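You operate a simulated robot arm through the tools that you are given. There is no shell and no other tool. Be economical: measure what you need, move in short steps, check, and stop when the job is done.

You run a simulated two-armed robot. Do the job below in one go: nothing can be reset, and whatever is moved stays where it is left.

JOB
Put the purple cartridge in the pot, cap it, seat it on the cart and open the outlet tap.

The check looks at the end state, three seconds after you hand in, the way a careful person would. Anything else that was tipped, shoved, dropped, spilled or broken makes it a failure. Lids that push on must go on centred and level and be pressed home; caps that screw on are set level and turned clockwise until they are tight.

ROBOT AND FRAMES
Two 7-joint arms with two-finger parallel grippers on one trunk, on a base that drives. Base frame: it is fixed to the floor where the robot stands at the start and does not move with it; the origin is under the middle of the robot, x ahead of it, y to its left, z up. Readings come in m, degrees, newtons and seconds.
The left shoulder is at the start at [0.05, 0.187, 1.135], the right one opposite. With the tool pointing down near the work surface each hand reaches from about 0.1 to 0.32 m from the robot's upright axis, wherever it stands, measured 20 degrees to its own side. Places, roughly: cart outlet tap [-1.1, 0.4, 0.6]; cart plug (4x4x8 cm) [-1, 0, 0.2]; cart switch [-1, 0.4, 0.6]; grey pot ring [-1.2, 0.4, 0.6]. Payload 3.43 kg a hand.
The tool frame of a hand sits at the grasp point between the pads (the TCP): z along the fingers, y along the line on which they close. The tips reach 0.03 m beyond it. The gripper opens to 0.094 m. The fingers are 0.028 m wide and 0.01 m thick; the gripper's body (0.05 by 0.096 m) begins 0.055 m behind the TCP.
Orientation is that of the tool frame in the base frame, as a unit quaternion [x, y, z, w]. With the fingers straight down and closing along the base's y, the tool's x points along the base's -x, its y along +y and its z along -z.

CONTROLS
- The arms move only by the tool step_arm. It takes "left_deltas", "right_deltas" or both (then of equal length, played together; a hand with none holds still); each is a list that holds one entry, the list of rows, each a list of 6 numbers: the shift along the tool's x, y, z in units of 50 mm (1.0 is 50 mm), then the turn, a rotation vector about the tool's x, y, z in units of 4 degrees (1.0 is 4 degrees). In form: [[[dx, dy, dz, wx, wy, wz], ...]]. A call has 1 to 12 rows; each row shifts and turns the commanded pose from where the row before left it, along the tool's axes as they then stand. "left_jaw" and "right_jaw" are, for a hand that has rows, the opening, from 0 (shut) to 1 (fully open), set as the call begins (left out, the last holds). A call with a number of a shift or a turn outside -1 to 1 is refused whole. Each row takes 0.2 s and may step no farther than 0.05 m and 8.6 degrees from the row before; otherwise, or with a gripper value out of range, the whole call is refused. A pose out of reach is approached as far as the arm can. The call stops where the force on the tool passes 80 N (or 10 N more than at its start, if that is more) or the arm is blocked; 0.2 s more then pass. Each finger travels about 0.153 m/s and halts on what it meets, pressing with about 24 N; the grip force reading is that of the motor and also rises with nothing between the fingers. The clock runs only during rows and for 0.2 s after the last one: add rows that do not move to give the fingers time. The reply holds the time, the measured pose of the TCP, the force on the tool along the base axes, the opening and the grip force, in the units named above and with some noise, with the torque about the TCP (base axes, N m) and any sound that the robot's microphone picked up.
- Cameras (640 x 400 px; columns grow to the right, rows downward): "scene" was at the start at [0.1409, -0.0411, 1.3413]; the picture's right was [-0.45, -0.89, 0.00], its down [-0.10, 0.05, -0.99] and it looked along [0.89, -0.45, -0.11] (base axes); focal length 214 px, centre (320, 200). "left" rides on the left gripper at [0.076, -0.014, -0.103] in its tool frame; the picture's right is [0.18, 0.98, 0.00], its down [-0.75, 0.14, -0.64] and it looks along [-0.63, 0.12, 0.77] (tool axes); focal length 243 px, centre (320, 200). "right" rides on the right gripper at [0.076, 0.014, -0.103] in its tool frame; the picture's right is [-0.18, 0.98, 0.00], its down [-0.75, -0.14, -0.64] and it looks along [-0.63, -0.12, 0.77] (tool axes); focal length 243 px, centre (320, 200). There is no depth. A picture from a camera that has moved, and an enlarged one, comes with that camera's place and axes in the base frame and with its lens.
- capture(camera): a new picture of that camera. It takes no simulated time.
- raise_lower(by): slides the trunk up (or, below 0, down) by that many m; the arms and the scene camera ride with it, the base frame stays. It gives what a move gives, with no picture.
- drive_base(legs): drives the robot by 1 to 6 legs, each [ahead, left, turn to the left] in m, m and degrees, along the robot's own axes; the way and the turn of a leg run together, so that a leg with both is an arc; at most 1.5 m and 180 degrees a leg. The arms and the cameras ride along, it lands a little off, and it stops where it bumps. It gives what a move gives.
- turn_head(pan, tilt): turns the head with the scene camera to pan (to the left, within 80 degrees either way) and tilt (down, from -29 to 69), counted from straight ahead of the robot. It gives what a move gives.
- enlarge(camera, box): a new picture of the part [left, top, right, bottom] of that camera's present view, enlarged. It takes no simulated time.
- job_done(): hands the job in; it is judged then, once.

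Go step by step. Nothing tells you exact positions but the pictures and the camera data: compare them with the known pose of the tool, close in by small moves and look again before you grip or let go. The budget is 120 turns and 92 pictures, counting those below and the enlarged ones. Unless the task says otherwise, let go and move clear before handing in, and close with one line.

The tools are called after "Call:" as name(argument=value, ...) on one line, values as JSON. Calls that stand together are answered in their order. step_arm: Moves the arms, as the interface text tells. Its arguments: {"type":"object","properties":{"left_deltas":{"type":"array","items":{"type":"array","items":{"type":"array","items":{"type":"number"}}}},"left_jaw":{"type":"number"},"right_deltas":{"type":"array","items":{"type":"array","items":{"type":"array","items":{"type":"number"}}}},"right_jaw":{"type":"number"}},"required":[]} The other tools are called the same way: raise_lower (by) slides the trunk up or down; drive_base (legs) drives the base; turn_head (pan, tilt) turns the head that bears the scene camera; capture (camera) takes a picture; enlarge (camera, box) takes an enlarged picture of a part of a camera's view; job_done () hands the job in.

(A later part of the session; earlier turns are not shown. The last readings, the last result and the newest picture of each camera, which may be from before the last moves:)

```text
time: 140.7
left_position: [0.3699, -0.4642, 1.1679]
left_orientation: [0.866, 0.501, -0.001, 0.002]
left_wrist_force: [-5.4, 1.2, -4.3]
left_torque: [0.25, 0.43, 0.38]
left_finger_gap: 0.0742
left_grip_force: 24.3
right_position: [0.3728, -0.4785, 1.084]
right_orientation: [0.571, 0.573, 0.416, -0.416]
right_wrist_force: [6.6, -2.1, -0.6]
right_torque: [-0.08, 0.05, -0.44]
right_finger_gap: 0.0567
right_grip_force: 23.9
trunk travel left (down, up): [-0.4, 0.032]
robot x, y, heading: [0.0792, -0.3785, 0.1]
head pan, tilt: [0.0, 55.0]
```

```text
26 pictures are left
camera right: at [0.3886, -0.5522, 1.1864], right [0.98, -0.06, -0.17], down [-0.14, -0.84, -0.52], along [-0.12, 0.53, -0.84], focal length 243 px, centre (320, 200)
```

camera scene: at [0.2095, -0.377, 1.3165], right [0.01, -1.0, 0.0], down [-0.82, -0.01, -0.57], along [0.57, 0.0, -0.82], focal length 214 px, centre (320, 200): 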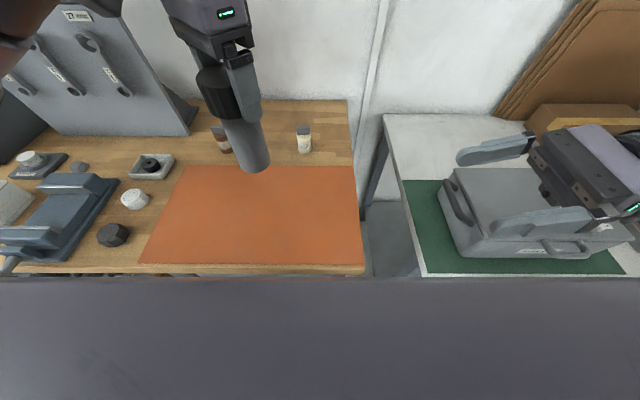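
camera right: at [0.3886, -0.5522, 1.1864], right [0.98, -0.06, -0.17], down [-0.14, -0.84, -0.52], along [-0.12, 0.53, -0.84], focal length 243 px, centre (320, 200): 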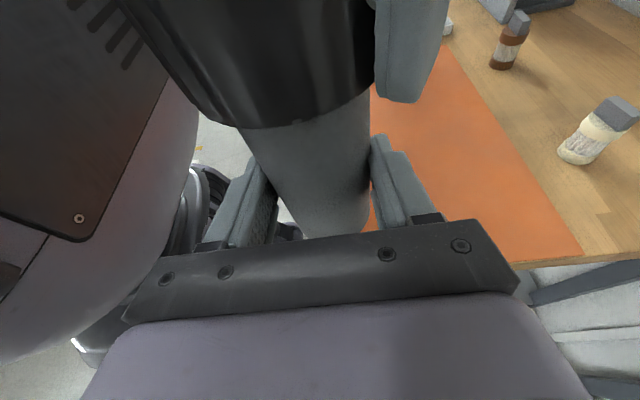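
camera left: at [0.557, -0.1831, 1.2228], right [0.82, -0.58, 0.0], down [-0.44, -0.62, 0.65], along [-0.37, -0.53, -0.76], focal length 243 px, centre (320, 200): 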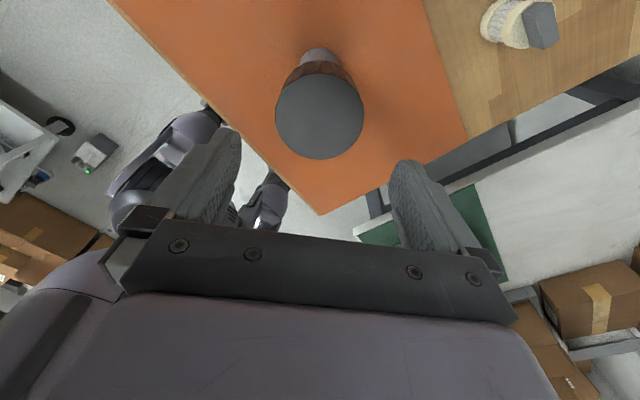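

No axial change and stick-slip at 0.4–0.7 N m with the body held: the cap is tight and only the pads slip. Release the right hand and back it off, then reverse away from the bench.

Call:
step_arm(right_deltas=[[[0, 0, 0, 0, 0, 0], [0, 0, 0, 0, 0, 0], [0, 0, 0, 0, 0, 0], [0, 0, -0.8, 0, 0, 0], [0, 0, -0.8, 0, 0, 0], [0, 0, -0.8, 0, 0, 0], [0, 0, 0, 0, 0, 0]]], right_jaw=1)

Call:
drive_base(legs=[[-0.4, 0, 0], [0, 0, 120]])

Call:
turn_head(pan=30, tilt=35)

Call:
capture(camera="scene")

```text
time: 142.3
left_position: [0.3714, -0.4627, 1.1676]
left_orientation: [0.865, 0.502, -0.003, 0.004]
left_wrist_force: [-0.2, 0.0, -4.3]
left_torque: [0.0, 0.0, -0.01]
left_finger_gap: 0.0736
left_grip_force: 23.8
right_position: [0.3693, -0.592, 1.1199]
right_orientation: [0.571, 0.574, 0.415, -0.416]
right_wrist_force: [-0.1, -1.3, -0.4]
right_torque: [-0.02, 0.03, -0.02]
right_finger_gap: 0.0938
right_grip_force: 0.0
trunk travel left (down, up): [-0.4, 0.032]
robot x, y, heading: [0.0778, -0.3751, 0.2]
head pan, tilt: [0.0, 55.0]
```

```text
time: 149.8
left_position: [-0.4013, -0.0846, 1.168]
left_orientation: [-0.014, 1.0, 0.002, 0.003]
left_wrist_force: [-0.2, -0.5, -4.2]
left_torque: [0.01, 0.01, 0.01]
left_finger_gap: 0.0732
left_grip_force: 23.6
right_position: [-0.292, -0.0211, 1.1204]
right_orientation: [-0.22, 0.779, -0.158, -0.566]
right_wrist_force: [0.2, 0.6, 0.0]
right_torque: [0.01, -0.01, -0.03]
right_finger_gap: 0.0938
right_grip_force: 0.1
trunk travel left (down, up): [-0.4, 0.032]
robot x, y, heading: [-0.326, -0.3813, 121.6]
head pan, tilt: [0.0, 55.0]
```

```text
time: 150.8
left_position: [-0.4021, -0.0852, 1.1673]
left_orientation: [-0.013, 1.0, 0.001, 0.002]
left_wrist_force: [0.0, 0.5, -4.1]
left_torque: [-0.04, -0.03, -0.03]
left_finger_gap: 0.0734
left_grip_force: 24.2
right_position: [-0.2923, -0.0203, 1.1209]
right_orientation: [-0.22, 0.778, -0.159, -0.566]
right_wrist_force: [0.8, -0.4, 1.0]
right_torque: [0.02, 0.0, 0.01]
right_finger_gap: 0.0942
right_grip_force: 0.0
trunk travel left (down, up): [-0.4, 0.032]
robot x, y, heading: [-0.3233, -0.3786, 121.8]
head pan, tilt: [30.0, 35.0]
```

```text
25 pictures are left
camera scene: at [-0.4317, -0.2883, 1.3447], right [0.48, 0.88, 0.0], down [0.5, -0.27, -0.82], along [-0.72, 0.39, -0.57], focal length 214 px, centre (320, 200)
```

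scene: 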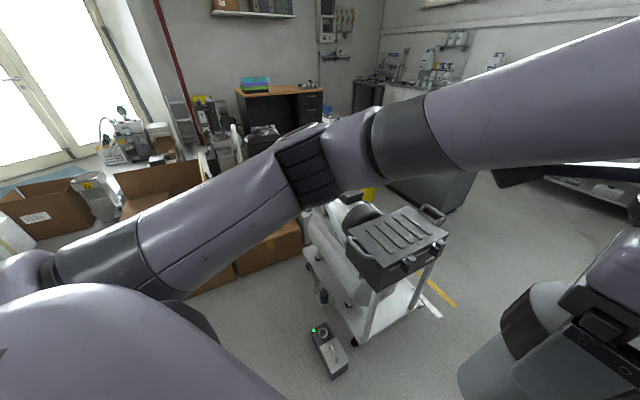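

The cart is in view. Zoom in on it.

Call:
enlarge(camera="scene", box=[290, 170, 470, 390])

```text
1.82 times, centred on (380, 280) of scene
camera zoom: at [-0.4317, -0.2883, 1.3447], right [0.48, 0.88, 0.0], down [0.5, -0.27, -0.82], along [-0.72, 0.39, -0.57], focal length 390 px, centre (211, 54)
```

zoom: 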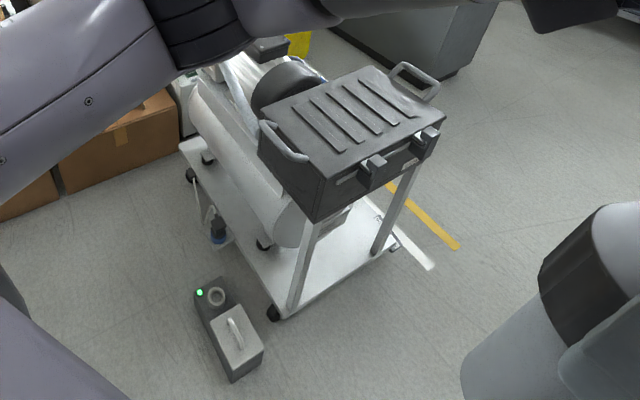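

The cart lies along x from about −1.44 to −0.75, y 0.1–0.54, with a case at its near end; its +y side looks open. I'll drive round to that side and look.

Call:
drive_base(legs=[[1.0, -0.708, 0], [0, 0, 105]])

Call:
turn_head(pan=0, tilt=30)

Call:
capture(camera="scene")

```text
time: 161.9
left_position: [-0.508, 0.6805, 1.1686]
left_orientation: [0.816, -0.579, -0.003, 0.0]
left_wrist_force: [0.2, 0.0, -3.8]
left_torque: [0.02, 0.0, 0.01]
left_finger_gap: 0.0725
left_grip_force: 23.8
right_position: [-0.6033, 0.7652, 1.1188]
right_orientation: [0.759, -0.281, 0.551, 0.205]
right_wrist_force: [0.2, 0.2, -0.3]
right_torque: [0.01, 0.0, -0.01]
right_finger_gap: 0.094
right_grip_force: 0.1
trunk travel left (down, up): [-0.4, 0.032]
robot x, y, heading: [-0.2491, 0.8441, -130.7]
head pan, tilt: [30.0, 35.0]
```

```text
time: 162.9
left_position: [-0.5092, 0.6811, 1.1685]
left_orientation: [0.815, -0.579, -0.003, -0.001]
left_wrist_force: [0.3, 0.5, -4.0]
left_torque: [0.04, 0.04, 0.04]
left_finger_gap: 0.0728
left_grip_force: 24.3
right_position: [-0.6023, 0.7664, 1.1197]
right_orientation: [0.759, -0.28, 0.551, 0.205]
right_wrist_force: [0.0, -0.1, -0.4]
right_torque: [0.0, -0.01, -0.01]
right_finger_gap: 0.0942
right_grip_force: 0.2
trunk travel left (down, up): [-0.4, 0.032]
robot x, y, heading: [-0.2545, 0.848, -130.7]
head pan, tilt: [0.0, 30.0]
```

```text
23 pictures are left
camera scene: at [-0.348, 0.7332, 1.3526], right [-0.76, 0.65, 0.0], down [0.33, 0.38, -0.87], along [-0.56, -0.66, -0.5], focal length 214 px, centre (320, 200)
```

scene: 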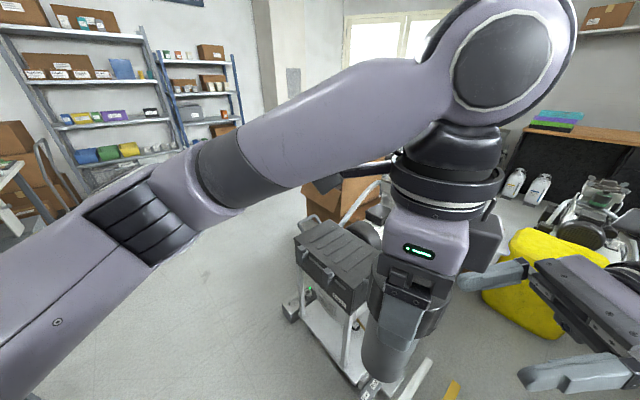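

My own arm hides the cart. I'll face it squarely from the +y side and slide along to about x=−1.0, then look.

Call:
drive_base(legs=[[0, 0, 40.7], [-0.06, 0, 0], [0, -0.6, 0]])

Call:
turn_head(pan=-25, tilt=45)

Call:
capture(camera="scene")

Call:
capture(camera="right")

```text
time: 169.7
left_position: [-0.7661, 0.6194, 1.1675]
left_orientation: [0.969, -0.249, -0.003, 0.001]
left_wrist_force: [0.3, 0.5, -3.8]
left_torque: [-0.01, 0.05, -0.02]
left_finger_gap: 0.0725
left_grip_force: 24.1
right_position: [-0.892, 0.6192, 1.12]
right_orientation: [0.809, 0.012, 0.587, -0.008]
right_wrist_force: [0.0, 0.7, -0.6]
right_torque: [0.01, -0.02, 0.04]
right_finger_gap: 0.0941
right_grip_force: 0.0
trunk travel left (down, up): [-0.4, 0.032]
robot x, y, heading: [-0.6885, 0.9166, -88.2]
head pan, tilt: [0.0, 30.0]
stopped in leg 3: the robot was blocked; the commanded pose is now the measured one
```

```text
time: 170.5
left_position: [-0.7674, 0.6198, 1.168]
left_orientation: [0.969, -0.247, -0.003, 0.001]
left_wrist_force: [-0.6, 0.4, -4.3]
left_torque: [0.02, 0.05, 0.0]
left_finger_gap: 0.0723
left_grip_force: 23.8
right_position: [-0.8936, 0.6189, 1.1199]
right_orientation: [0.809, 0.011, 0.588, -0.007]
right_wrist_force: [0.3, 0.5, -0.6]
right_torque: [0.01, -0.01, -0.02]
right_finger_gap: 0.094
right_grip_force: 0.0
trunk travel left (down, up): [-0.4, 0.032]
robot x, y, heading: [-0.6873, 0.9182, -88.3]
head pan, tilt: [-25.0, 45.0]
```

```text
22 pictures are left
camera scene: at [-0.7173, 0.782, 1.33], right [-0.92, 0.4, 0.0], down [0.28, 0.65, -0.71], along [-0.28, -0.65, -0.71], focal length 214 px, centre (320, 200)
```

scene: 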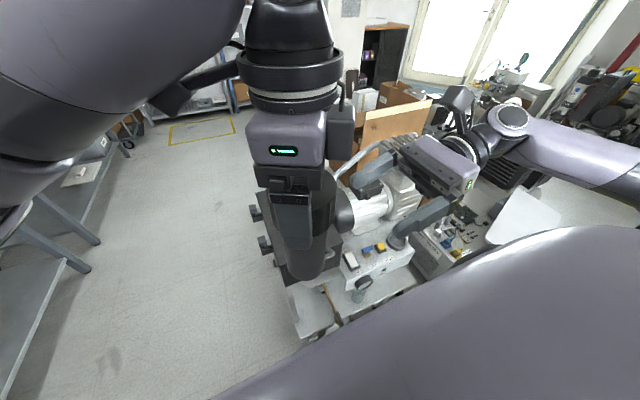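

```text
21 pictures are left
camera right: at [-0.9653, 0.6026, 1.2228], right [-0.03, -0.98, -0.17], down [-0.85, 0.12, -0.52], along [0.53, 0.13, -0.84], focal length 243 px, centre (320, 200)
```

right: 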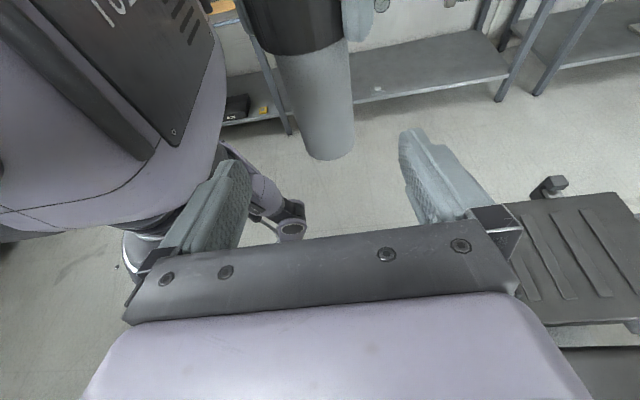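

Blocked on the right side by something. Zoom on the control area and the obstacle.

Call:
enlarge(camera="scene", box=[260, 120, 580, 320])

```text
2.00 times, centred on (420, 220) of scene
camera zoom: at [-0.7173, 0.782, 1.33], right [-0.92, 0.4, 0.0], down [0.28, 0.65, -0.71], along [-0.28, -0.65, -0.71], focal length 429 px, centre (120, 160)
```

zoom: 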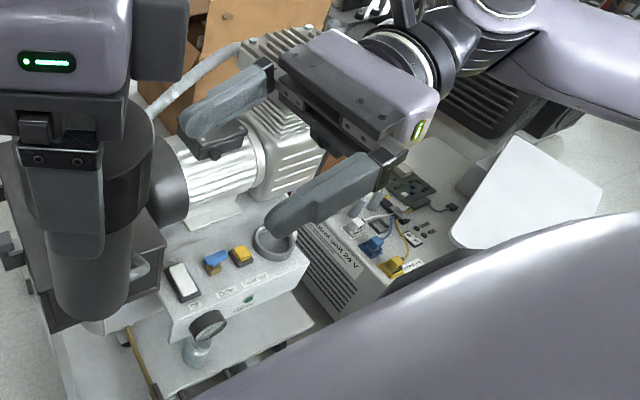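

The manifold box holds the ring (about (−1.19,0.45,0.6)) and a black tap wheel on its +y side near (−1.0,0.53,0.55). Let me see what blocks me on the right.

Call:
turn_head(pan=-75, tilt=45)

Call:
capture(camera="scene")

```text
time: 171.7
left_position: [-0.7673, 0.6203, 1.1676]
left_orientation: [0.969, -0.247, -0.004, 0.0]
left_wrist_force: [0.1, 0.6, -4.1]
left_torque: [0.01, 0.01, 0.04]
left_finger_gap: 0.0724
left_grip_force: 23.9
right_position: [-0.8936, 0.6191, 1.1204]
right_orientation: [0.809, 0.011, 0.588, -0.007]
right_wrist_force: [0.1, 0.4, 0.2]
right_torque: [-0.01, -0.02, 0.0]
right_finger_gap: 0.0939
right_grip_force: 0.1
trunk travel left (down, up): [-0.4, 0.032]
robot x, y, heading: [-0.688, 0.9167, -88.4]
head pan, tilt: [-75.0, 45.0]
```

```text
19 pictures are left
camera scene: at [-0.763, 0.8334, 1.33], right [-0.29, 0.96, 0.0], down [0.68, 0.2, -0.71], along [-0.68, -0.2, -0.71], focal length 214 px, centre (320, 200)
```

scene: 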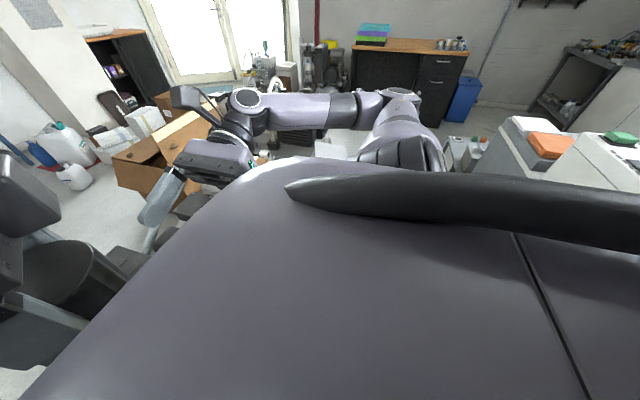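

I can't see the blocker, so I'll back off from the cart, slide right further out, and look again.

Call:
drive_base(legs=[[-0.2, 0, -2], [0, -0.4, 0]])

Call:
turn_head(pan=-5, tilt=50)

Call:
capture(camera="scene")

```text
time: 176.9
left_position: [-1.1745, 0.8278, 1.1681]
left_orientation: [0.964, -0.267, -0.003, 0.001]
left_wrist_force: [-0.5, 0.6, -4.8]
left_torque: [0.0, 0.04, 0.0]
left_finger_gap: 0.0722
left_grip_force: 23.8
right_position: [-1.3012, 0.8276, 1.1198]
right_orientation: [0.809, -0.006, 0.587, 0.005]
right_wrist_force: [0.4, 0.1, -0.2]
right_torque: [-0.02, 0.02, -0.02]
right_finger_gap: 0.0941
right_grip_force: 0.1
trunk travel left (down, up): [-0.4, 0.032]
robot x, y, heading: [-1.0832, 1.1184, -90.6]
head pan, tilt: [-75.0, 45.0]
```

```text
time: 178.3
left_position: [-1.1754, 0.8262, 1.1672]
left_orientation: [0.964, -0.267, -0.003, 0.0]
left_wrist_force: [0.2, -0.2, -3.8]
left_torque: [-0.06, 0.02, -0.02]
left_finger_gap: 0.0719
left_grip_force: 23.8
right_position: [-1.3022, 0.8283, 1.1198]
right_orientation: [0.809, -0.005, 0.587, 0.004]
right_wrist_force: [-0.7, -0.3, 0.5]
right_torque: [0.0, -0.01, -0.01]
right_finger_gap: 0.094
right_grip_force: 0.0
trunk travel left (down, up): [-0.4, 0.032]
robot x, y, heading: [-1.0859, 1.1151, -90.8]
head pan, tilt: [-5.0, 50.0]
```

```text
18 pictures are left
camera scene: at [-1.0914, 0.9825, 1.3231], right [-1.0, 0.1, 0.0], down [0.08, 0.76, -0.64], along [-0.06, -0.64, -0.77], focal length 214 px, centre (320, 200)
```

scene: 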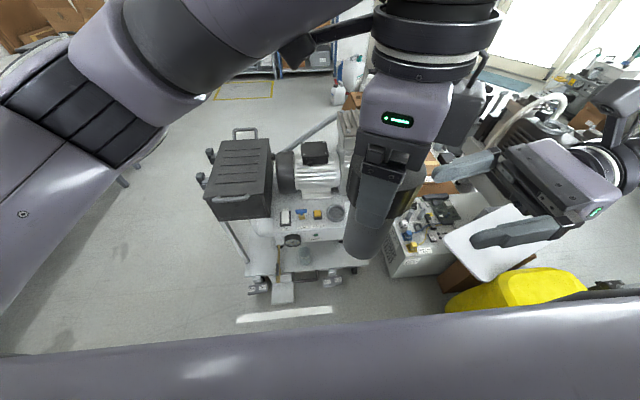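

Clear view now: ring, tap and switches on the manifold's top/front. I'll drive forward to about y=0.93 and lower the trunk.

Call:
drive_base(legs=[[0.18, -0.03, 0.8]])

Call:
raise_lower(by=-0.22)

Call:
turn_head(pan=10, tilt=55)

Call:
capture(camera="scene")

Call:
capture(camera="left")

```text
time: 180.1
left_position: [-1.2034, 0.6424, 1.1687]
left_orientation: [0.966, -0.258, -0.003, 0.001]
left_wrist_force: [0.5, 0.3, -4.1]
left_torque: [0.02, -0.02, 0.01]
left_finger_gap: 0.0719
left_grip_force: 24.0
right_position: [-1.3299, 0.645, 1.119]
right_orientation: [0.809, 0.002, 0.587, 0.0]
right_wrist_force: [0.6, 0.5, -0.9]
right_torque: [-0.01, 0.01, -0.02]
right_finger_gap: 0.0937
right_grip_force: 0.0
trunk travel left (down, up): [-0.4, 0.032]
robot x, y, heading: [-1.1171, 0.9309, -89.7]
head pan, tilt: [-5.0, 50.0]
stopped in leg 1: the robot was blocked; the commanded pose is now the measured one
```

```text
time: 182.4
left_position: [-1.2036, 0.6433, 0.9486]
left_orientation: [0.966, -0.258, -0.003, 0.002]
left_wrist_force: [0.3, 0.7, -4.0]
left_torque: [0.02, -0.01, -0.01]
left_finger_gap: 0.0722
left_grip_force: 24.1
right_position: [-1.3308, 0.6432, 0.9001]
right_orientation: [0.81, 0.001, 0.587, 0.0]
right_wrist_force: [-0.1, 0.2, -0.2]
right_torque: [-0.01, 0.0, -0.01]
right_finger_gap: 0.0938
right_grip_force: 0.1
trunk travel left (down, up): [-0.18, 0.252]
robot x, y, heading: [-1.1154, 0.9355, -89.9]
head pan, tilt: [-5.0, 50.0]
```

```text
time: 183.2
left_position: [-1.2026, 0.642, 0.9473]
left_orientation: [0.966, -0.258, -0.003, 0.001]
left_wrist_force: [0.5, 0.0, -4.6]
left_torque: [-0.04, 0.02, 0.02]
left_finger_gap: 0.0721
left_grip_force: 23.8
right_position: [-1.3299, 0.6429, 0.8993]
right_orientation: [0.809, 0.001, 0.588, 0.0]
right_wrist_force: [-0.2, -0.4, 0.2]
right_torque: [-0.03, -0.03, 0.0]
right_finger_gap: 0.0941
right_grip_force: 0.1
trunk travel left (down, up): [-0.18, 0.252]
robot x, y, heading: [-1.1158, 0.9363, -89.9]
head pan, tilt: [10.0, 55.0]
```

```text
17 pictures are left
camera scene: at [-1.1036, 0.8052, 1.0966], right [-0.98, -0.18, 0.0], down [-0.15, 0.81, -0.57], along [0.1, -0.56, -0.82], focal length 214 px, centre (320, 200)
```

scene: 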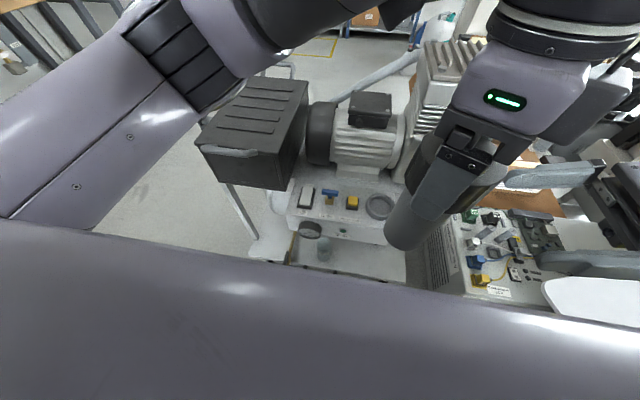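

```text
16 pictures are left
camera left: at [-1.1289, 0.6158, 1.0486], right [-0.33, -0.94, 0.0], down [-0.72, 0.25, 0.65], along [-0.61, 0.21, -0.76], focal length 243 px, centre (320, 200)
```

left: 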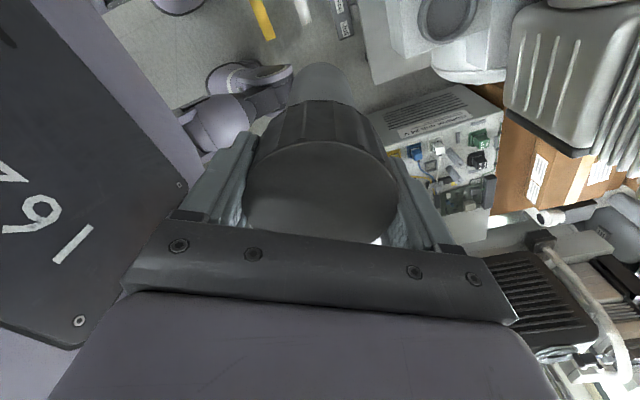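

In position. Zoom in on the manifold to fix ring and tap.

Call:
enlarge(camera="scene", box=[270, 160, 430, 270])

Call:
enlarge(camera="left", box=[330, 0, 530, 90])

```text
3.64 times, centred on (350, 215) of scene
camera zoom: at [-1.1036, 0.8052, 1.0966], right [-0.98, -0.18, 0.0], down [-0.15, 0.81, -0.57], along [0.1, -0.56, -0.82], focal length 780 px, centre (211, 146)
```

zoom: 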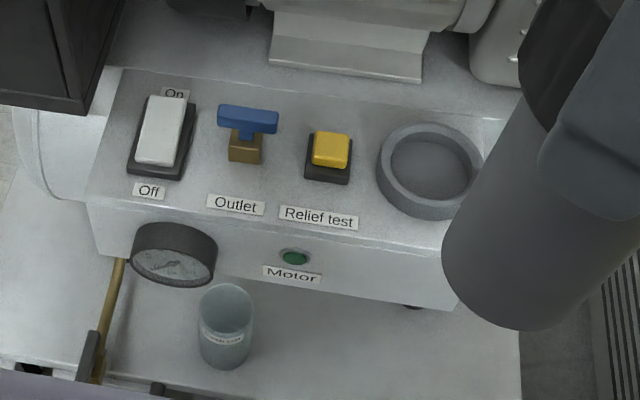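

```text
3.20 times, centred on (430, 45) of left
camera zoom: at [-1.1289, 0.6158, 1.0486], right [-0.33, -0.94, 0.0], down [-0.72, 0.25, 0.65], along [-0.61, 0.21, -0.76], focal length 776 px, centre (-32, 696)
```

zoom: 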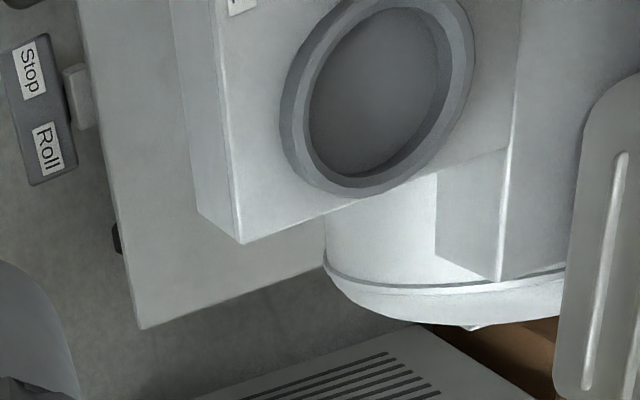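

The outlet tap is the blue lever (lying across); the ring's centre is about (−1.22,0.42), top z≈0.545. I'll turn the left wrist so its camera faces me and its fingers close along x, backing the right hand off meanwhile.

Call:
step_arm(left_deltas=[[[0, 0, 0, 0, 0, -1], [0, 0, 0, 0, 0, -1], [0, 0, 0, 0, 0, -1], [0, 0, 0, 0, 0, -1], [0, 0, 0, 0, 0, -1], [0, 0, 0, 0, 0, -1], [0, 0, 0, 0, 0, -1], [0, 0, 0, 0, 0, -1], [0, 0, 0, 0, 0, -1], [0, 0, 0, 0, 0, -1], [0, 0, 0, 0, 0, -1], [0, 0, 0, 0, 0, -1]]], right_deltas=[[[0, 0, -1, 0, 0, 0], [0, 0, -1, 0, 0, 0], [0, 0, 0, 0, 0, 0], [0, 0, 0, 0, 0, 0], [0, 0, 0, 0, 0, 0], [0, 0, 0, 0, 0, 0], [0, 0, 0, 0, 0, 0], [0, 0, 0, 0, 0, 0], [0, 0, 0, 0, 0, 0], [0, 0, 0, 0, 0, 0], [0, 0, 0, 0, 0, 0], [0, 0, 0, 0, 0, 0]]])

Call:
step_arm(left_deltas=[[[0, 0, 0, 0, 0, -1], [0, 0, 0, 0, 0, -1], [0, 0, 0, 0, 0, -1], [0, 0, 0, 0, 0, -1], [0, 0, 0, 0, 0, -1], [0, 0, 0, 0, 0, -1], [0, 0, 0, 0, 0, -1], [0, 0, 0, 0, 0, -1], [0, 0, 0, 0, 0, -1], [0, 0, 0, 0, 0, -1], [0, 0, 0, 0, 0, -1], [0, 0, 0, 0, 0, -1]]])

Call:
step_arm(left_deltas=[[[0, 0, 0, 0, 0, -1], [0, 0, 0, 0, 0, -1], [0, 0, 0, 0, 0, -1], [0, 0, 0, 0, 0, -1], [0, 0, 0, 0, 0, -1], [0, 0, 0, 0, 0, -1], [0, 0, 0, 0, 0, 0]]])

```text
time: 185.8
left_position: [-1.2035, 0.6428, 0.9468]
left_orientation: [0.987, 0.158, -0.003, -0.001]
left_wrist_force: [1.0, -0.2, -4.3]
left_torque: [0.01, 0.01, 0.0]
left_finger_gap: 0.0722
left_grip_force: 24.0
right_position: [-1.4255, 0.6446, 0.9299]
right_orientation: [0.809, 0.001, 0.588, 0.0]
right_wrist_force: [0.2, -1.1, 0.6]
right_torque: [-0.02, 0.01, -0.03]
right_finger_gap: 0.0939
right_grip_force: 0.1
trunk travel left (down, up): [-0.18, 0.252]
robot x, y, heading: [-1.1157, 0.9333, -90.0]
head pan, tilt: [10.0, 55.0]
```

```text
time: 188.3
left_position: [-1.2038, 0.642, 0.9469]
left_orientation: [0.838, 0.546, -0.002, -0.001]
left_wrist_force: [0.0, -1.0, -3.8]
left_torque: [0.0, -0.01, 0.03]
left_finger_gap: 0.0722
left_grip_force: 24.1
right_position: [-1.4272, 0.6433, 0.9288]
right_orientation: [0.809, 0.001, 0.588, 0.0]
right_wrist_force: [-0.2, 0.1, 0.5]
right_torque: [0.0, -0.03, -0.01]
right_finger_gap: 0.094
right_grip_force: 0.0
trunk travel left (down, up): [-0.18, 0.252]
robot x, y, heading: [-1.1176, 0.9356, -90.0]
head pan, tilt: [10.0, 55.0]
```

```text
time: 189.9
left_position: [-1.2033, 0.642, 0.9463]
left_orientation: [0.707, 0.707, -0.002, -0.002]
left_wrist_force: [0.2, 0.3, -4.2]
left_torque: [-0.04, 0.0, -0.02]
left_finger_gap: 0.0719
left_grip_force: 23.7
right_position: [-1.4255, 0.6423, 0.9303]
right_orientation: [0.809, 0.001, 0.588, 0.0]
right_wrist_force: [1.2, 0.8, 0.1]
right_torque: [0.03, -0.01, -0.02]
right_finger_gap: 0.0942
right_grip_force: 0.1
trunk travel left (down, up): [-0.18, 0.252]
robot x, y, heading: [-1.1162, 0.9342, -89.8]
head pan, tilt: [10.0, 55.0]
```

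Move over the ring and partly down.

Call:
step_arm(left_deltas=[[[-0.87, -0.07, 0, 0, 0, 0], [-0.87, -0.07, 0, 0, 0, 0], [-0.87, -0.07, 0, 0, 0, 0], [-0.87, -0.07, 0, 0, 0, 0], [-0.87, -0.06, 0, 0, 0, 0], [0, 0, 0.9, 0, 0, 0], [0, 0, 0.9, 0, 0, 0], [0, 0, 0.9, 0, 0, 0], [0, 0, 0.4, 0, 0, 0], [0, 0, 0, 0, 0, 0]]])

Call:
capture(camera="left")

Call:
enlarge(camera="scene", box=[310, 100, 470, 250])

```text
time: 192.2
left_position: [-1.2135, 0.4619, 0.7947]
left_orientation: [0.702, 0.712, -0.003, 0.0]
left_wrist_force: [0.5, 0.7, -4.1]
left_torque: [0.01, -0.02, -0.03]
left_finger_gap: 0.0721
left_grip_force: 24.5
left hand out of reach, approached as far as the arm can: row 5
right_position: [-1.4264, 0.6435, 0.929]
right_orientation: [0.809, 0.001, 0.587, 0.0]
right_wrist_force: [0.2, 0.0, -0.9]
right_torque: [-0.02, 0.0, 0.0]
right_finger_gap: 0.094
right_grip_force: 0.0
trunk travel left (down, up): [-0.18, 0.252]
robot x, y, heading: [-1.1171, 0.9342, -89.7]
head pan, tilt: [10.0, 55.0]
```

```text
13 pictures are left
camera left: at [-1.2275, 0.537, 0.8952], right [0.98, 0.2, 0.0], down [0.15, -0.75, 0.65], along [0.13, -0.63, -0.76], focal length 243 px, centre (320, 200)
```

left: 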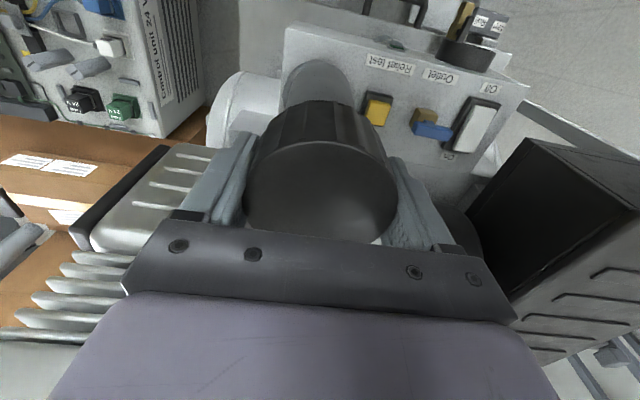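

```text
2.67 times, centred on (390, 175) of scene
camera zoom: at [-1.1035, 0.8051, 1.0965], right [-0.98, -0.18, 0.0], down [-0.15, 0.81, -0.57], along [0.1, -0.56, -0.82], focal length 572 px, centre (133, 267)
```

zoom: 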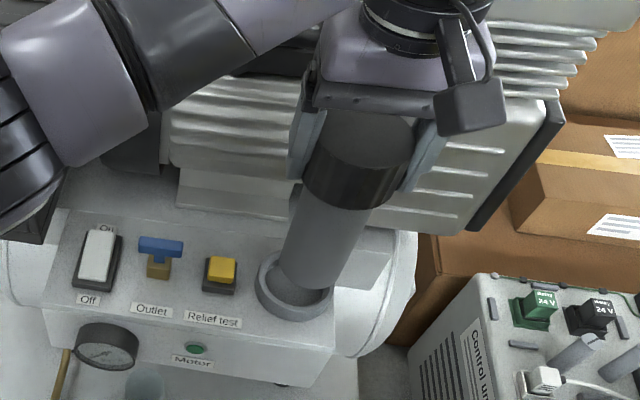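

The arm stopped slightly short; at this lower height the rest should be reachable. Shift 41 mm further in over the ring.

Call:
step_arm(left_deltas=[[[-0.4, -0.08, 0, 0, 0, 0], [-0.42, -0.08, 0, 0, 0, 0.2], [0, 0, 0, 0, 0, 0], [0, 0, 0, 0, 0, 0]]])

Call:
enlarge(camera="scene", box=[310, 100, 470, 250])

Call:
capture(camera="left")

```text
time: 193.3
left_position: [-1.199, 0.4134, 0.7977]
left_orientation: [0.693, 0.721, -0.009, -0.003]
left_wrist_force: [0.4, 0.6, -3.2]
left_torque: [0.0, 0.0, -0.04]
left_finger_gap: 0.0719
left_grip_force: 24.2
left hand out of reach, approached as far as the arm can: row 2
right_position: [-1.4257, 0.6439, 0.9297]
right_orientation: [0.81, 0.001, 0.586, 0.0]
right_wrist_force: [0.1, 0.4, 1.0]
right_torque: [0.02, 0.0, 0.03]
right_finger_gap: 0.0939
right_grip_force: 0.0
trunk travel left (down, up): [-0.18, 0.252]
robot x, y, heading: [-1.1167, 0.9356, -89.8]
head pan, tilt: [10.0, 55.0]
stopped in row 4 (left hand): the arm was blocked; the commanded pose is now the measured one
```

```text
2.67 times, centred on (390, 175) of scene
camera zoom: at [-1.1034, 0.805, 1.0965], right [-0.98, -0.18, 0.0], down [-0.15, 0.81, -0.57], along [0.1, -0.56, -0.82], focal length 572 px, centre (133, 267)
```

zoom: 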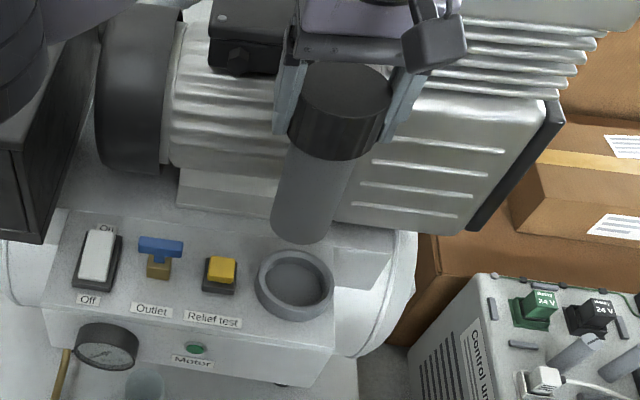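

```text
10 pictures are left
camera left: at [-1.2143, 0.4889, 0.8981], right [0.98, 0.22, -0.02], down [0.18, -0.74, 0.65], along [0.13, -0.63, -0.76], focal length 243 px, centre (320, 200)
```

left: 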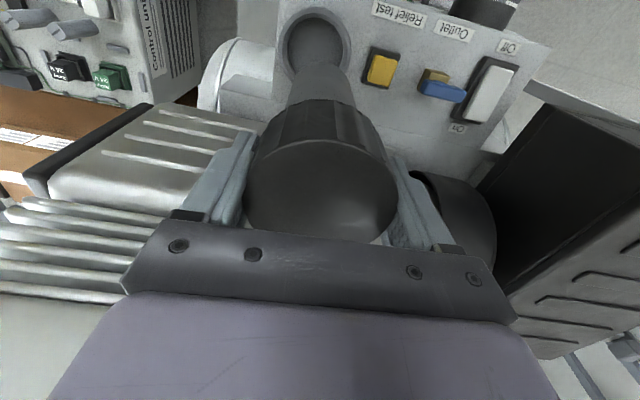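

The reach is limited inwards to my right, so I'll pull the hand back a little, slide the base right 6 cm, and then come in again.

Call:
step_arm(left_deltas=[[[0.5, 0, 0, 0, 0, 0], [0.5, 0, 0, 0, 0, 0.3], [0, 0, 0, 0, 0, 0]]])

Call:
drive_base(legs=[[-0.01, -0.07, 0]])

```text
time: 194.2
left_position: [-1.2035, 0.4628, 0.7963]
left_orientation: [0.703, 0.712, -0.009, -0.002]
left_wrist_force: [0.7, -0.4, -4.8]
left_torque: [0.03, -0.02, -0.03]
left_finger_gap: 0.0721
left_grip_force: 23.9
right_position: [-1.426, 0.6435, 0.9303]
right_orientation: [0.809, 0.002, 0.588, 0.0]
right_wrist_force: [-0.2, -0.3, 0.4]
right_torque: [0.0, -0.02, 0.04]
right_finger_gap: 0.094
right_grip_force: 0.1
trunk travel left (down, up): [-0.18, 0.252]
robot x, y, heading: [-1.1204, 0.9348, -89.8]
head pan, tilt: [10.0, 55.0]
```

```text
time: 195.4
left_position: [-1.2728, 0.4737, 0.7955]
left_orientation: [0.702, 0.712, -0.008, -0.003]
left_wrist_force: [0.1, 0.0, -3.8]
left_torque: [0.0, 0.0, 0.01]
left_finger_gap: 0.0722
left_grip_force: 24.6
right_position: [-1.4948, 0.6531, 0.9301]
right_orientation: [0.809, 0.002, 0.588, -0.001]
right_wrist_force: [-0.2, 0.3, -0.7]
right_torque: [0.02, 0.0, 0.0]
right_finger_gap: 0.0941
right_grip_force: 0.0
trunk travel left (down, up): [-0.18, 0.252]
robot x, y, heading: [-1.1873, 0.9452, -89.6]
head pan, tilt: [10.0, 55.0]
```

Base shifted. Move in over the ring at (−1.218,0.426), straighten the 1° tilt, and lower to just above it.

Call:
step_arm(left_deltas=[[[-0.48, 0.55, 0, -0.22, 0.1, 0], [-0.47, 0.55, 0, 0, 0, 0.2], [0, 0, 0.6, 0, 0, 0], [0, 0, 0.4, 0, 0, 0], [0, 0, 0, 0, 0, 0]]])

Call:
enlarge(camera="scene", box=[240, 110, 400, 240])

```text
time: 196.6
left_position: [-1.2166, 0.4292, 0.7442]
left_orientation: [0.708, 0.706, -0.001, 0.001]
left_wrist_force: [0.3, 0.2, -3.8]
left_torque: [-0.02, 0.0, 0.03]
left_finger_gap: 0.0722
left_grip_force: 24.2
right_position: [-1.4955, 0.6529, 0.9284]
right_orientation: [0.809, 0.001, 0.588, 0.0]
right_wrist_force: [0.6, 0.0, 0.3]
right_torque: [-0.02, 0.0, -0.02]
right_finger_gap: 0.0939
right_grip_force: 0.2
trunk travel left (down, up): [-0.18, 0.252]
robot x, y, heading: [-1.1849, 0.9435, -89.7]
head pan, tilt: [10.0, 55.0]
```

```text
3.08 times, centred on (320, 175) of scene
camera zoom: at [-1.1727, 0.8145, 1.0965], right [-0.98, -0.18, 0.0], down [-0.15, 0.81, -0.57], along [0.1, -0.56, -0.82], focal length 660 px, centre (320, 277)
```

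zoom: 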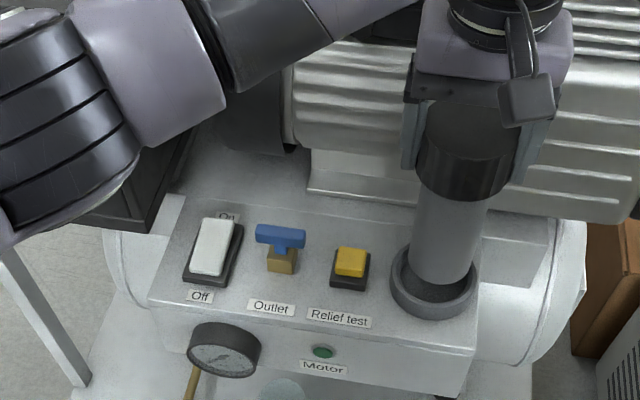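

Call:
enlarge(camera="left", box=[240, 0, 400, 100])

```text
4.00 times, centred on (320, 50) of left
camera zoom: at [-1.2304, 0.5045, 0.8466], right [0.98, 0.18, 0.0], down [0.14, -0.75, 0.64], along [0.12, -0.63, -0.77], focal length 970 px, centre (320, 800)
```

zoom: 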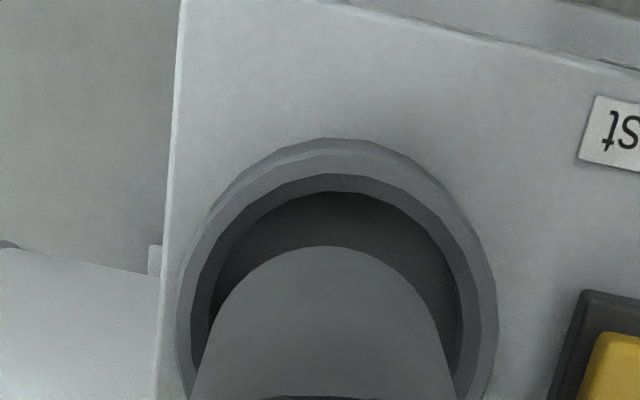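

In the left view the pot is centred over the ring within a couple of mm (both axes). Lower gently.

Call:
step_arm(left_deltas=[[[0.03, 0.03, 0.4, 0, 0, 0], [0, 0, 0.3, 0, 0, 0], [0, 0, 0.15, 0, 0, 0], [0, 0, 0.15, 0, 0, 0], [0, 0, 0, 0, 0, 0]]])

Call:
step_arm(left_deltas=[[[0, 0, 0.1, 0, 0, 0], [0, 0, 0.1, 0, 0, 0], [0, 0, 0, 0, 0, 0]]])

```text
time: 197.8
left_position: [-1.2165, 0.4288, 0.6987]
left_orientation: [0.708, 0.706, -0.003, 0.004]
left_wrist_force: [2.7, 7.1, 29.7]
left_torque: [0.02, -0.32, -0.03]
left_finger_gap: 0.0721
left_grip_force: 24.2
right_position: [-1.4948, 0.6547, 0.9302]
right_orientation: [0.809, 0.002, 0.587, 0.002]
right_wrist_force: [-0.3, 0.4, 0.3]
right_torque: [0.0, 0.02, -0.04]
right_finger_gap: 0.094
right_grip_force: 0.1
trunk travel left (down, up): [-0.18, 0.252]
robot x, y, heading: [-1.1861, 0.949, -89.6]
head pan, tilt: [10.0, 55.0]
```

```text
time: 198.6
left_position: [-1.217, 0.4293, 0.6892]
left_orientation: [0.708, 0.706, -0.004, 0.003]
left_wrist_force: [3.0, 8.8, 31.5]
left_torque: [0.11, -0.27, -0.01]
left_finger_gap: 0.0724
left_grip_force: 25.0
right_position: [-1.4951, 0.6557, 0.9299]
right_orientation: [0.809, 0.002, 0.587, 0.002]
right_wrist_force: [-0.3, -0.3, -0.5]
right_torque: [0.03, 0.0, -0.03]
right_finger_gap: 0.094
right_grip_force: 0.0
trunk travel left (down, up): [-0.18, 0.252]
robot x, y, heading: [-1.1855, 0.9457, -89.8]
head pan, tilt: [10.0, 55.0]
```

Contact came at about z 0.70; I need to see whether the pot is in the ring or on its rim.

Call:
enlarge(camera="scene", box=[300, 140, 400, 220])

Call:
enlarge(camera="left", box=[240, 0, 400, 140])

```text
5.00 times, centred on (350, 180) of scene
camera zoom: at [-1.1725, 0.8174, 1.097], right [-0.98, -0.18, 0.0], down [-0.15, 0.8, -0.58], along [0.1, -0.57, -0.82], focal length 1072 px, centre (170, 300)
```

zoom: 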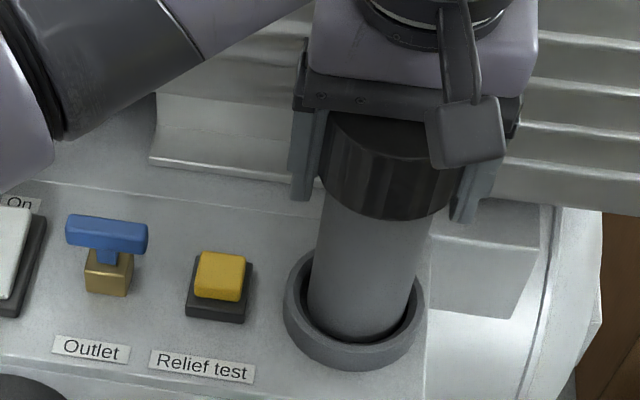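

```text
2.86 times, centred on (320, 70) of left
camera zoom: at [-1.2297, 0.5058, 0.7906], right [0.98, 0.18, 0.0], down [0.14, -0.75, 0.65], along [0.12, -0.64, -0.76], focal length 693 px, centre (320, 571)
```

zoom: 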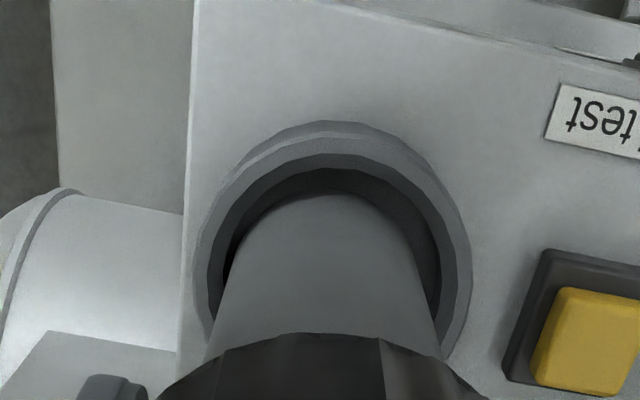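

The pot stands upright down inside the ring. Ease off, open, and lift the left hand clear.

Call:
step_arm(left_deltas=[[[0, 0, -0.06, 0, 0, 0], [0, 0, 0, 0, 0, 0]]])

Call:
step_arm(left_deltas=[[[0, 0, 0, 0, 0, 0], [0, 0, 0, 0, 0, 0], [0, 0, 0, 0, 0, 0], [0, 0, -0.5, 0, 0, 0], [0, 0, -0.9, 0, 0, 0], [0, 0, -0.9, 0, 0, 0], [0, 0, 0, 0, 0, 0]]], left_jaw=1)

Call:
step_arm(left_deltas=[[[0.4, 0.9, 0, 0, 0, 1], [0, 0.9, 0, 0, 0, 1], [0, 0.9, 0, 0, 0, 1], [0, 0, 0, 0, 0, 1], [0, 0, 0, 0, 0, 1], [0, 0, 0, 0, 0, 1], [0, 0, 0, 0, 0, 1], [0, 0, 0, 0, 0, 1], [0, 0, 0, 0, 0, 1], [0, 0, 0, 0, 0, 1], [0, 0, 0, 0, 0, 1], [0, 0, 0, 0, 0, 1]]])

Call:
step_arm(left_deltas=[[[0, 0, 0, 0, 0, 1], [0, 0, 0, 0, 0, 1], [0, 0, 0, 0, 0, 1], [0, 0, 0, 0, 0, 1], [0, 0, 0, 0, 0, 1], [0, 0, 0, 0, 0, 1], [0, 0, 0, 0, 0, 1], [0, 0, 0, 0, 0, 1], [0, 0, 0, 0, 0, 1], [0, 0, 0, 0, 0, 1], [0, 0, 0, 0, 0, 0]]], left_jaw=0.5)

```text
time: 199.2
left_position: [-1.2161, 0.429, 0.6907]
left_orientation: [0.708, 0.707, -0.003, 0.001]
left_wrist_force: [-1.3, 2.6, 19.0]
left_torque: [-0.25, 0.03, 0.0]
left_finger_gap: 0.072
left_grip_force: 24.4
right_position: [-1.4946, 0.6544, 0.9303]
right_orientation: [0.809, 0.002, 0.588, 0.001]
right_wrist_force: [0.3, -0.1, 0.0]
right_torque: [-0.01, -0.01, 0.01]
right_finger_gap: 0.0942
right_grip_force: 0.1
trunk travel left (down, up): [-0.18, 0.252]
robot x, y, heading: [-1.187, 0.9444, -89.9]
head pan, tilt: [10.0, 55.0]
```

```text
time: 200.8
left_position: [-1.2153, 0.4289, 0.803]
left_orientation: [0.708, 0.706, 0.0, 0.0]
left_wrist_force: [-0.1, 0.8, -0.7]
left_torque: [-0.02, -0.01, -0.01]
left_finger_gap: 0.0941
left_grip_force: 0.1
right_position: [-1.496, 0.6525, 0.9304]
right_orientation: [0.81, 0.0, 0.587, 0.001]
right_wrist_force: [-0.1, 0.2, -0.4]
right_torque: [0.0, 0.02, 0.02]
right_finger_gap: 0.0936
right_grip_force: 0.0
trunk travel left (down, up): [-0.18, 0.252]
robot x, y, heading: [-1.1868, 0.9398, -89.8]
head pan, tilt: [10.0, 55.0]
```

```text
time: 203.4
left_position: [-1.0807, 0.4385, 0.804]
left_orientation: [0.934, 0.356, -0.001, 0.002]
left_wrist_force: [1.2, 0.0, -0.2]
left_torque: [0.01, 0.03, 0.03]
left_finger_gap: 0.094
left_grip_force: 0.0
right_position: [-1.495, 0.6531, 0.9293]
right_orientation: [0.809, 0.001, 0.588, 0.0]
right_wrist_force: [-0.1, -0.4, -0.1]
right_torque: [0.0, 0.02, 0.02]
right_finger_gap: 0.0939
right_grip_force: 0.1
trunk travel left (down, up): [-0.18, 0.252]
robot x, y, heading: [-1.1918, 0.9446, -89.7]
head pan, tilt: [10.0, 55.0]
```

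```text
time: 205.8
left_position: [-1.081, 0.4392, 0.803]
left_orientation: [1.0, 0.015, 0.0, 0.001]
left_wrist_force: [-0.2, -0.5, 0.9]
left_torque: [-0.03, -0.01, -0.02]
left_finger_gap: 0.047
left_grip_force: 0.0
right_position: [-1.4955, 0.652, 0.9296]
right_orientation: [0.809, 0.0, 0.588, 0.001]
right_wrist_force: [0.1, 0.1, -0.1]
right_torque: [0.01, 0.02, 0.02]
right_finger_gap: 0.094
right_grip_force: 0.0
trunk travel left (down, up): [-0.18, 0.252]
robot x, y, heading: [-1.1878, 0.945, -90.0]
head pan, tilt: [10.0, 55.0]
```

Hand is free and turned for the lever. One picture to locate the blue lever.

Call:
capture(camera="left")

```text
5 pictures are left
camera left: at [-1.0047, 0.4556, 0.905], right [0.21, -0.98, 0.0], down [-0.75, -0.16, 0.64], along [-0.63, -0.14, -0.77], focal length 243 px, centre (320, 200)
```

left: 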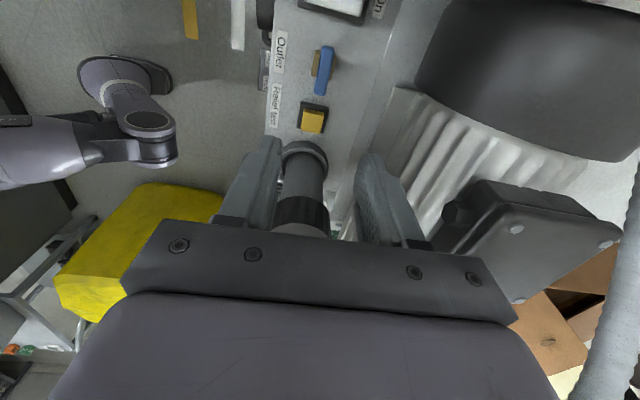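

Lever centre about (−1.073,0.434), running along x. Move over it and lower so the fingers straddle it.

Call:
step_arm(left_deltas=[[[0.16, 0.1, 0.8, 0, 0, 0.4], [0, 0, 0.9, 0, 0, 0], [0, 0, 0.9, 0, 0, 0], [0, 0, 0.8, 0, 0, 0], [0, 0, 0.4, 0, 0, 0], [0, 0, 0.2, 0, 0, 0], [0, 0, 0, 0, 0, 0]]])

Call:
capture(camera="left")

```text
time: 207.4
left_position: [-1.0719, 0.4341, 0.6038]
left_orientation: [1.0, 0.003, 0.0, 0.001]
left_wrist_force: [0.3, 0.8, 0.5]
left_torque: [0.03, -0.03, 0.03]
left_finger_gap: 0.0469
left_grip_force: 0.1
right_position: [-1.4944, 0.653, 0.929]
right_orientation: [0.809, 0.0, 0.588, 0.002]
right_wrist_force: [-0.4, -0.8, -0.7]
right_torque: [-0.05, 0.05, 0.0]
right_finger_gap: 0.0939
right_grip_force: 0.0
trunk travel left (down, up): [-0.18, 0.252]
robot x, y, heading: [-1.1861, 0.9452, -90.1]
head pan, tilt: [10.0, 55.0]
```

```text
4 pictures are left
camera left: at [-0.9958, 0.4489, 0.7052], right [0.19, -0.98, 0.0], down [-0.75, -0.14, 0.64], along [-0.63, -0.12, -0.77], focal length 243 px, centre (320, 200)
```

left: 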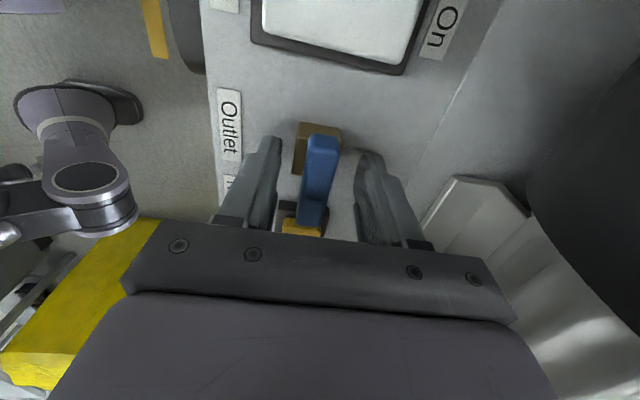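

The lever lies squarely between the fingers. Close and try turning anticlockwise.

Call:
step_arm(left_deltas=[[[0, 0, 0, 0, 0, 0], [0, 0, 0, 0, 0, 0], [0, 0, 0, 0, 0, 0]]], left_jaw=0)

Call:
step_arm(left_deltas=[[[0, 0, 0, 0, 0, -1], [0, 0, 0, 0, 0, -1], [0, 0, 0, 0, 0, 0]]])

```text
time: 208.2
left_position: [-1.0729, 0.4377, 0.6036]
left_orientation: [1.0, 0.001, 0.001, -0.003]
left_wrist_force: [1.3, 29.9, 2.6]
left_torque: [0.04, 0.12, -0.33]
left_finger_gap: 0.0259
left_grip_force: 44.9
right_position: [-1.4952, 0.6542, 0.93]
right_orientation: [0.809, 0.001, 0.588, 0.001]
right_wrist_force: [-0.5, 0.5, -0.1]
right_torque: [0.0, -0.01, 0.02]
right_finger_gap: 0.0942
right_grip_force: 0.0
trunk travel left (down, up): [-0.18, 0.252]
robot x, y, heading: [-1.188, 0.947, -89.4]
head pan, tilt: [10.0, 55.0]
```

```text
time: 209.0
left_position: [-1.0719, 0.4373, 0.6037]
left_orientation: [0.997, 0.072, 0.002, -0.003]
left_wrist_force: [8.3, 31.6, 0.7]
left_torque: [0.52, 0.04, -1.38]
left_finger_gap: 0.0292
left_grip_force: 44.9
right_position: [-1.4952, 0.6532, 0.9301]
right_orientation: [0.809, 0.002, 0.587, 0.001]
right_wrist_force: [0.1, -0.4, -0.2]
right_torque: [0.01, 0.02, 0.0]
right_finger_gap: 0.094
right_grip_force: 0.2
trunk travel left (down, up): [-0.18, 0.252]
robot x, y, heading: [-1.1878, 0.9421, -89.4]
head pan, tilt: [10.0, 55.0]
```

The fingers caught the square brass base below the lever. Undo the turn, open, rise 16 mm, shift 4 mm and grip the lever only.

Call:
step_arm(left_deltas=[[[0, 0, 0, 0, 0, 1], [0, 0, 0, 0, 0, 1], [0, 0, 0, 0, 0, 0]]])

Call:
step_arm(left_deltas=[[[0, 0, 0, 0, 0, 0], [0, 0, 0, 0, 0, 0], [0, 0, -0.32, 0, 0, 0], [0, -0.07, 0, 0, 0, 0], [0, 0, 0, 0, 0, 0]]], left_jaw=0.5)

Call:
step_arm(left_deltas=[[[0, 0, 0, 0, 0, 0], [0, 0, 0, 0, 0, 0], [0, 0, 0, 0, 0, 0]]], left_jaw=0)

```text
time: 209.8
left_position: [-1.0735, 0.437, 0.604]
left_orientation: [1.0, 0.002, 0.001, -0.004]
left_wrist_force: [0.1, 34.1, 2.8]
left_torque: [0.39, -0.91, 0.13]
left_finger_gap: 0.0259
left_grip_force: 44.8
right_position: [-1.4953, 0.6538, 0.9304]
right_orientation: [0.809, 0.001, 0.588, 0.002]
right_wrist_force: [-0.3, 0.7, 0.7]
right_torque: [-0.03, -0.01, 0.0]
right_finger_gap: 0.0939
right_grip_force: 0.1
trunk travel left (down, up): [-0.18, 0.252]
robot x, y, heading: [-1.1843, 0.9434, -89.9]
head pan, tilt: [10.0, 55.0]
```

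```text
time: 211.0
left_position: [-1.0723, 0.4399, 0.6195]
left_orientation: [1.0, 0.003, 0.0, 0.001]
left_wrist_force: [0.9, -0.3, 0.0]
left_torque: [-0.01, 0.0, 0.01]
left_finger_gap: 0.0468
left_grip_force: 0.1
right_position: [-1.4951, 0.6528, 0.9292]
right_orientation: [0.809, 0.0, 0.588, 0.001]
right_wrist_force: [-0.3, 0.2, 0.2]
right_torque: [-0.01, -0.01, 0.01]
right_finger_gap: 0.094
right_grip_force: 0.2
trunk travel left (down, up): [-0.18, 0.252]
robot x, y, heading: [-1.1856, 0.9419, -89.6]
head pan, tilt: [10.0, 55.0]
```

```text
time: 211.8
left_position: [-1.0729, 0.4368, 0.6196]
left_orientation: [1.0, 0.002, -0.001, 0.001]
left_wrist_force: [-0.9, -11.8, -0.8]
left_torque: [-0.07, 0.17, -0.05]
left_finger_gap: 0.0183
left_grip_force: 45.3
right_position: [-1.4956, 0.6525, 0.9294]
right_orientation: [0.809, 0.001, 0.588, 0.0]
right_wrist_force: [-0.6, 0.2, -0.2]
right_torque: [0.0, -0.02, -0.01]
right_finger_gap: 0.094
right_grip_force: 0.1
trunk travel left (down, up): [-0.18, 0.252]
robot x, y, heading: [-1.1823, 0.941, -89.7]
head pan, tilt: [10.0, 55.0]
```

Now the lever itself is held (18 mm). Centre on it and turn anticlockwise a little.

Call:
step_arm(left_deltas=[[[0, 0.06, 0, 0, 0, 0], [0, 0, 0, 0, 0, -1], [0, 0, 0, 0, 0, -1], [0, 0, 0, 0, 0, -1], [0, 0, 0, 0, 0, 0]]])

```text
time: 213.0
left_position: [-1.0729, 0.4367, 0.6195]
left_orientation: [0.994, 0.107, 0.0, -0.001]
left_wrist_force: [3.6, 27.3, 7.6]
left_torque: [-0.11, 0.95, 0.17]
left_finger_gap: 0.0182
left_grip_force: 45.4
right_position: [-1.4955, 0.6552, 0.9305]
right_orientation: [0.809, 0.001, 0.587, 0.002]
right_wrist_force: [0.1, -0.8, 0.3]
right_torque: [-0.01, 0.0, -0.01]
right_finger_gap: 0.0942
right_grip_force: 0.1
trunk travel left (down, up): [-0.18, 0.252]
robot x, y, heading: [-1.1829, 0.9425, -89.6]
head pan, tilt: [10.0, 55.0]
```

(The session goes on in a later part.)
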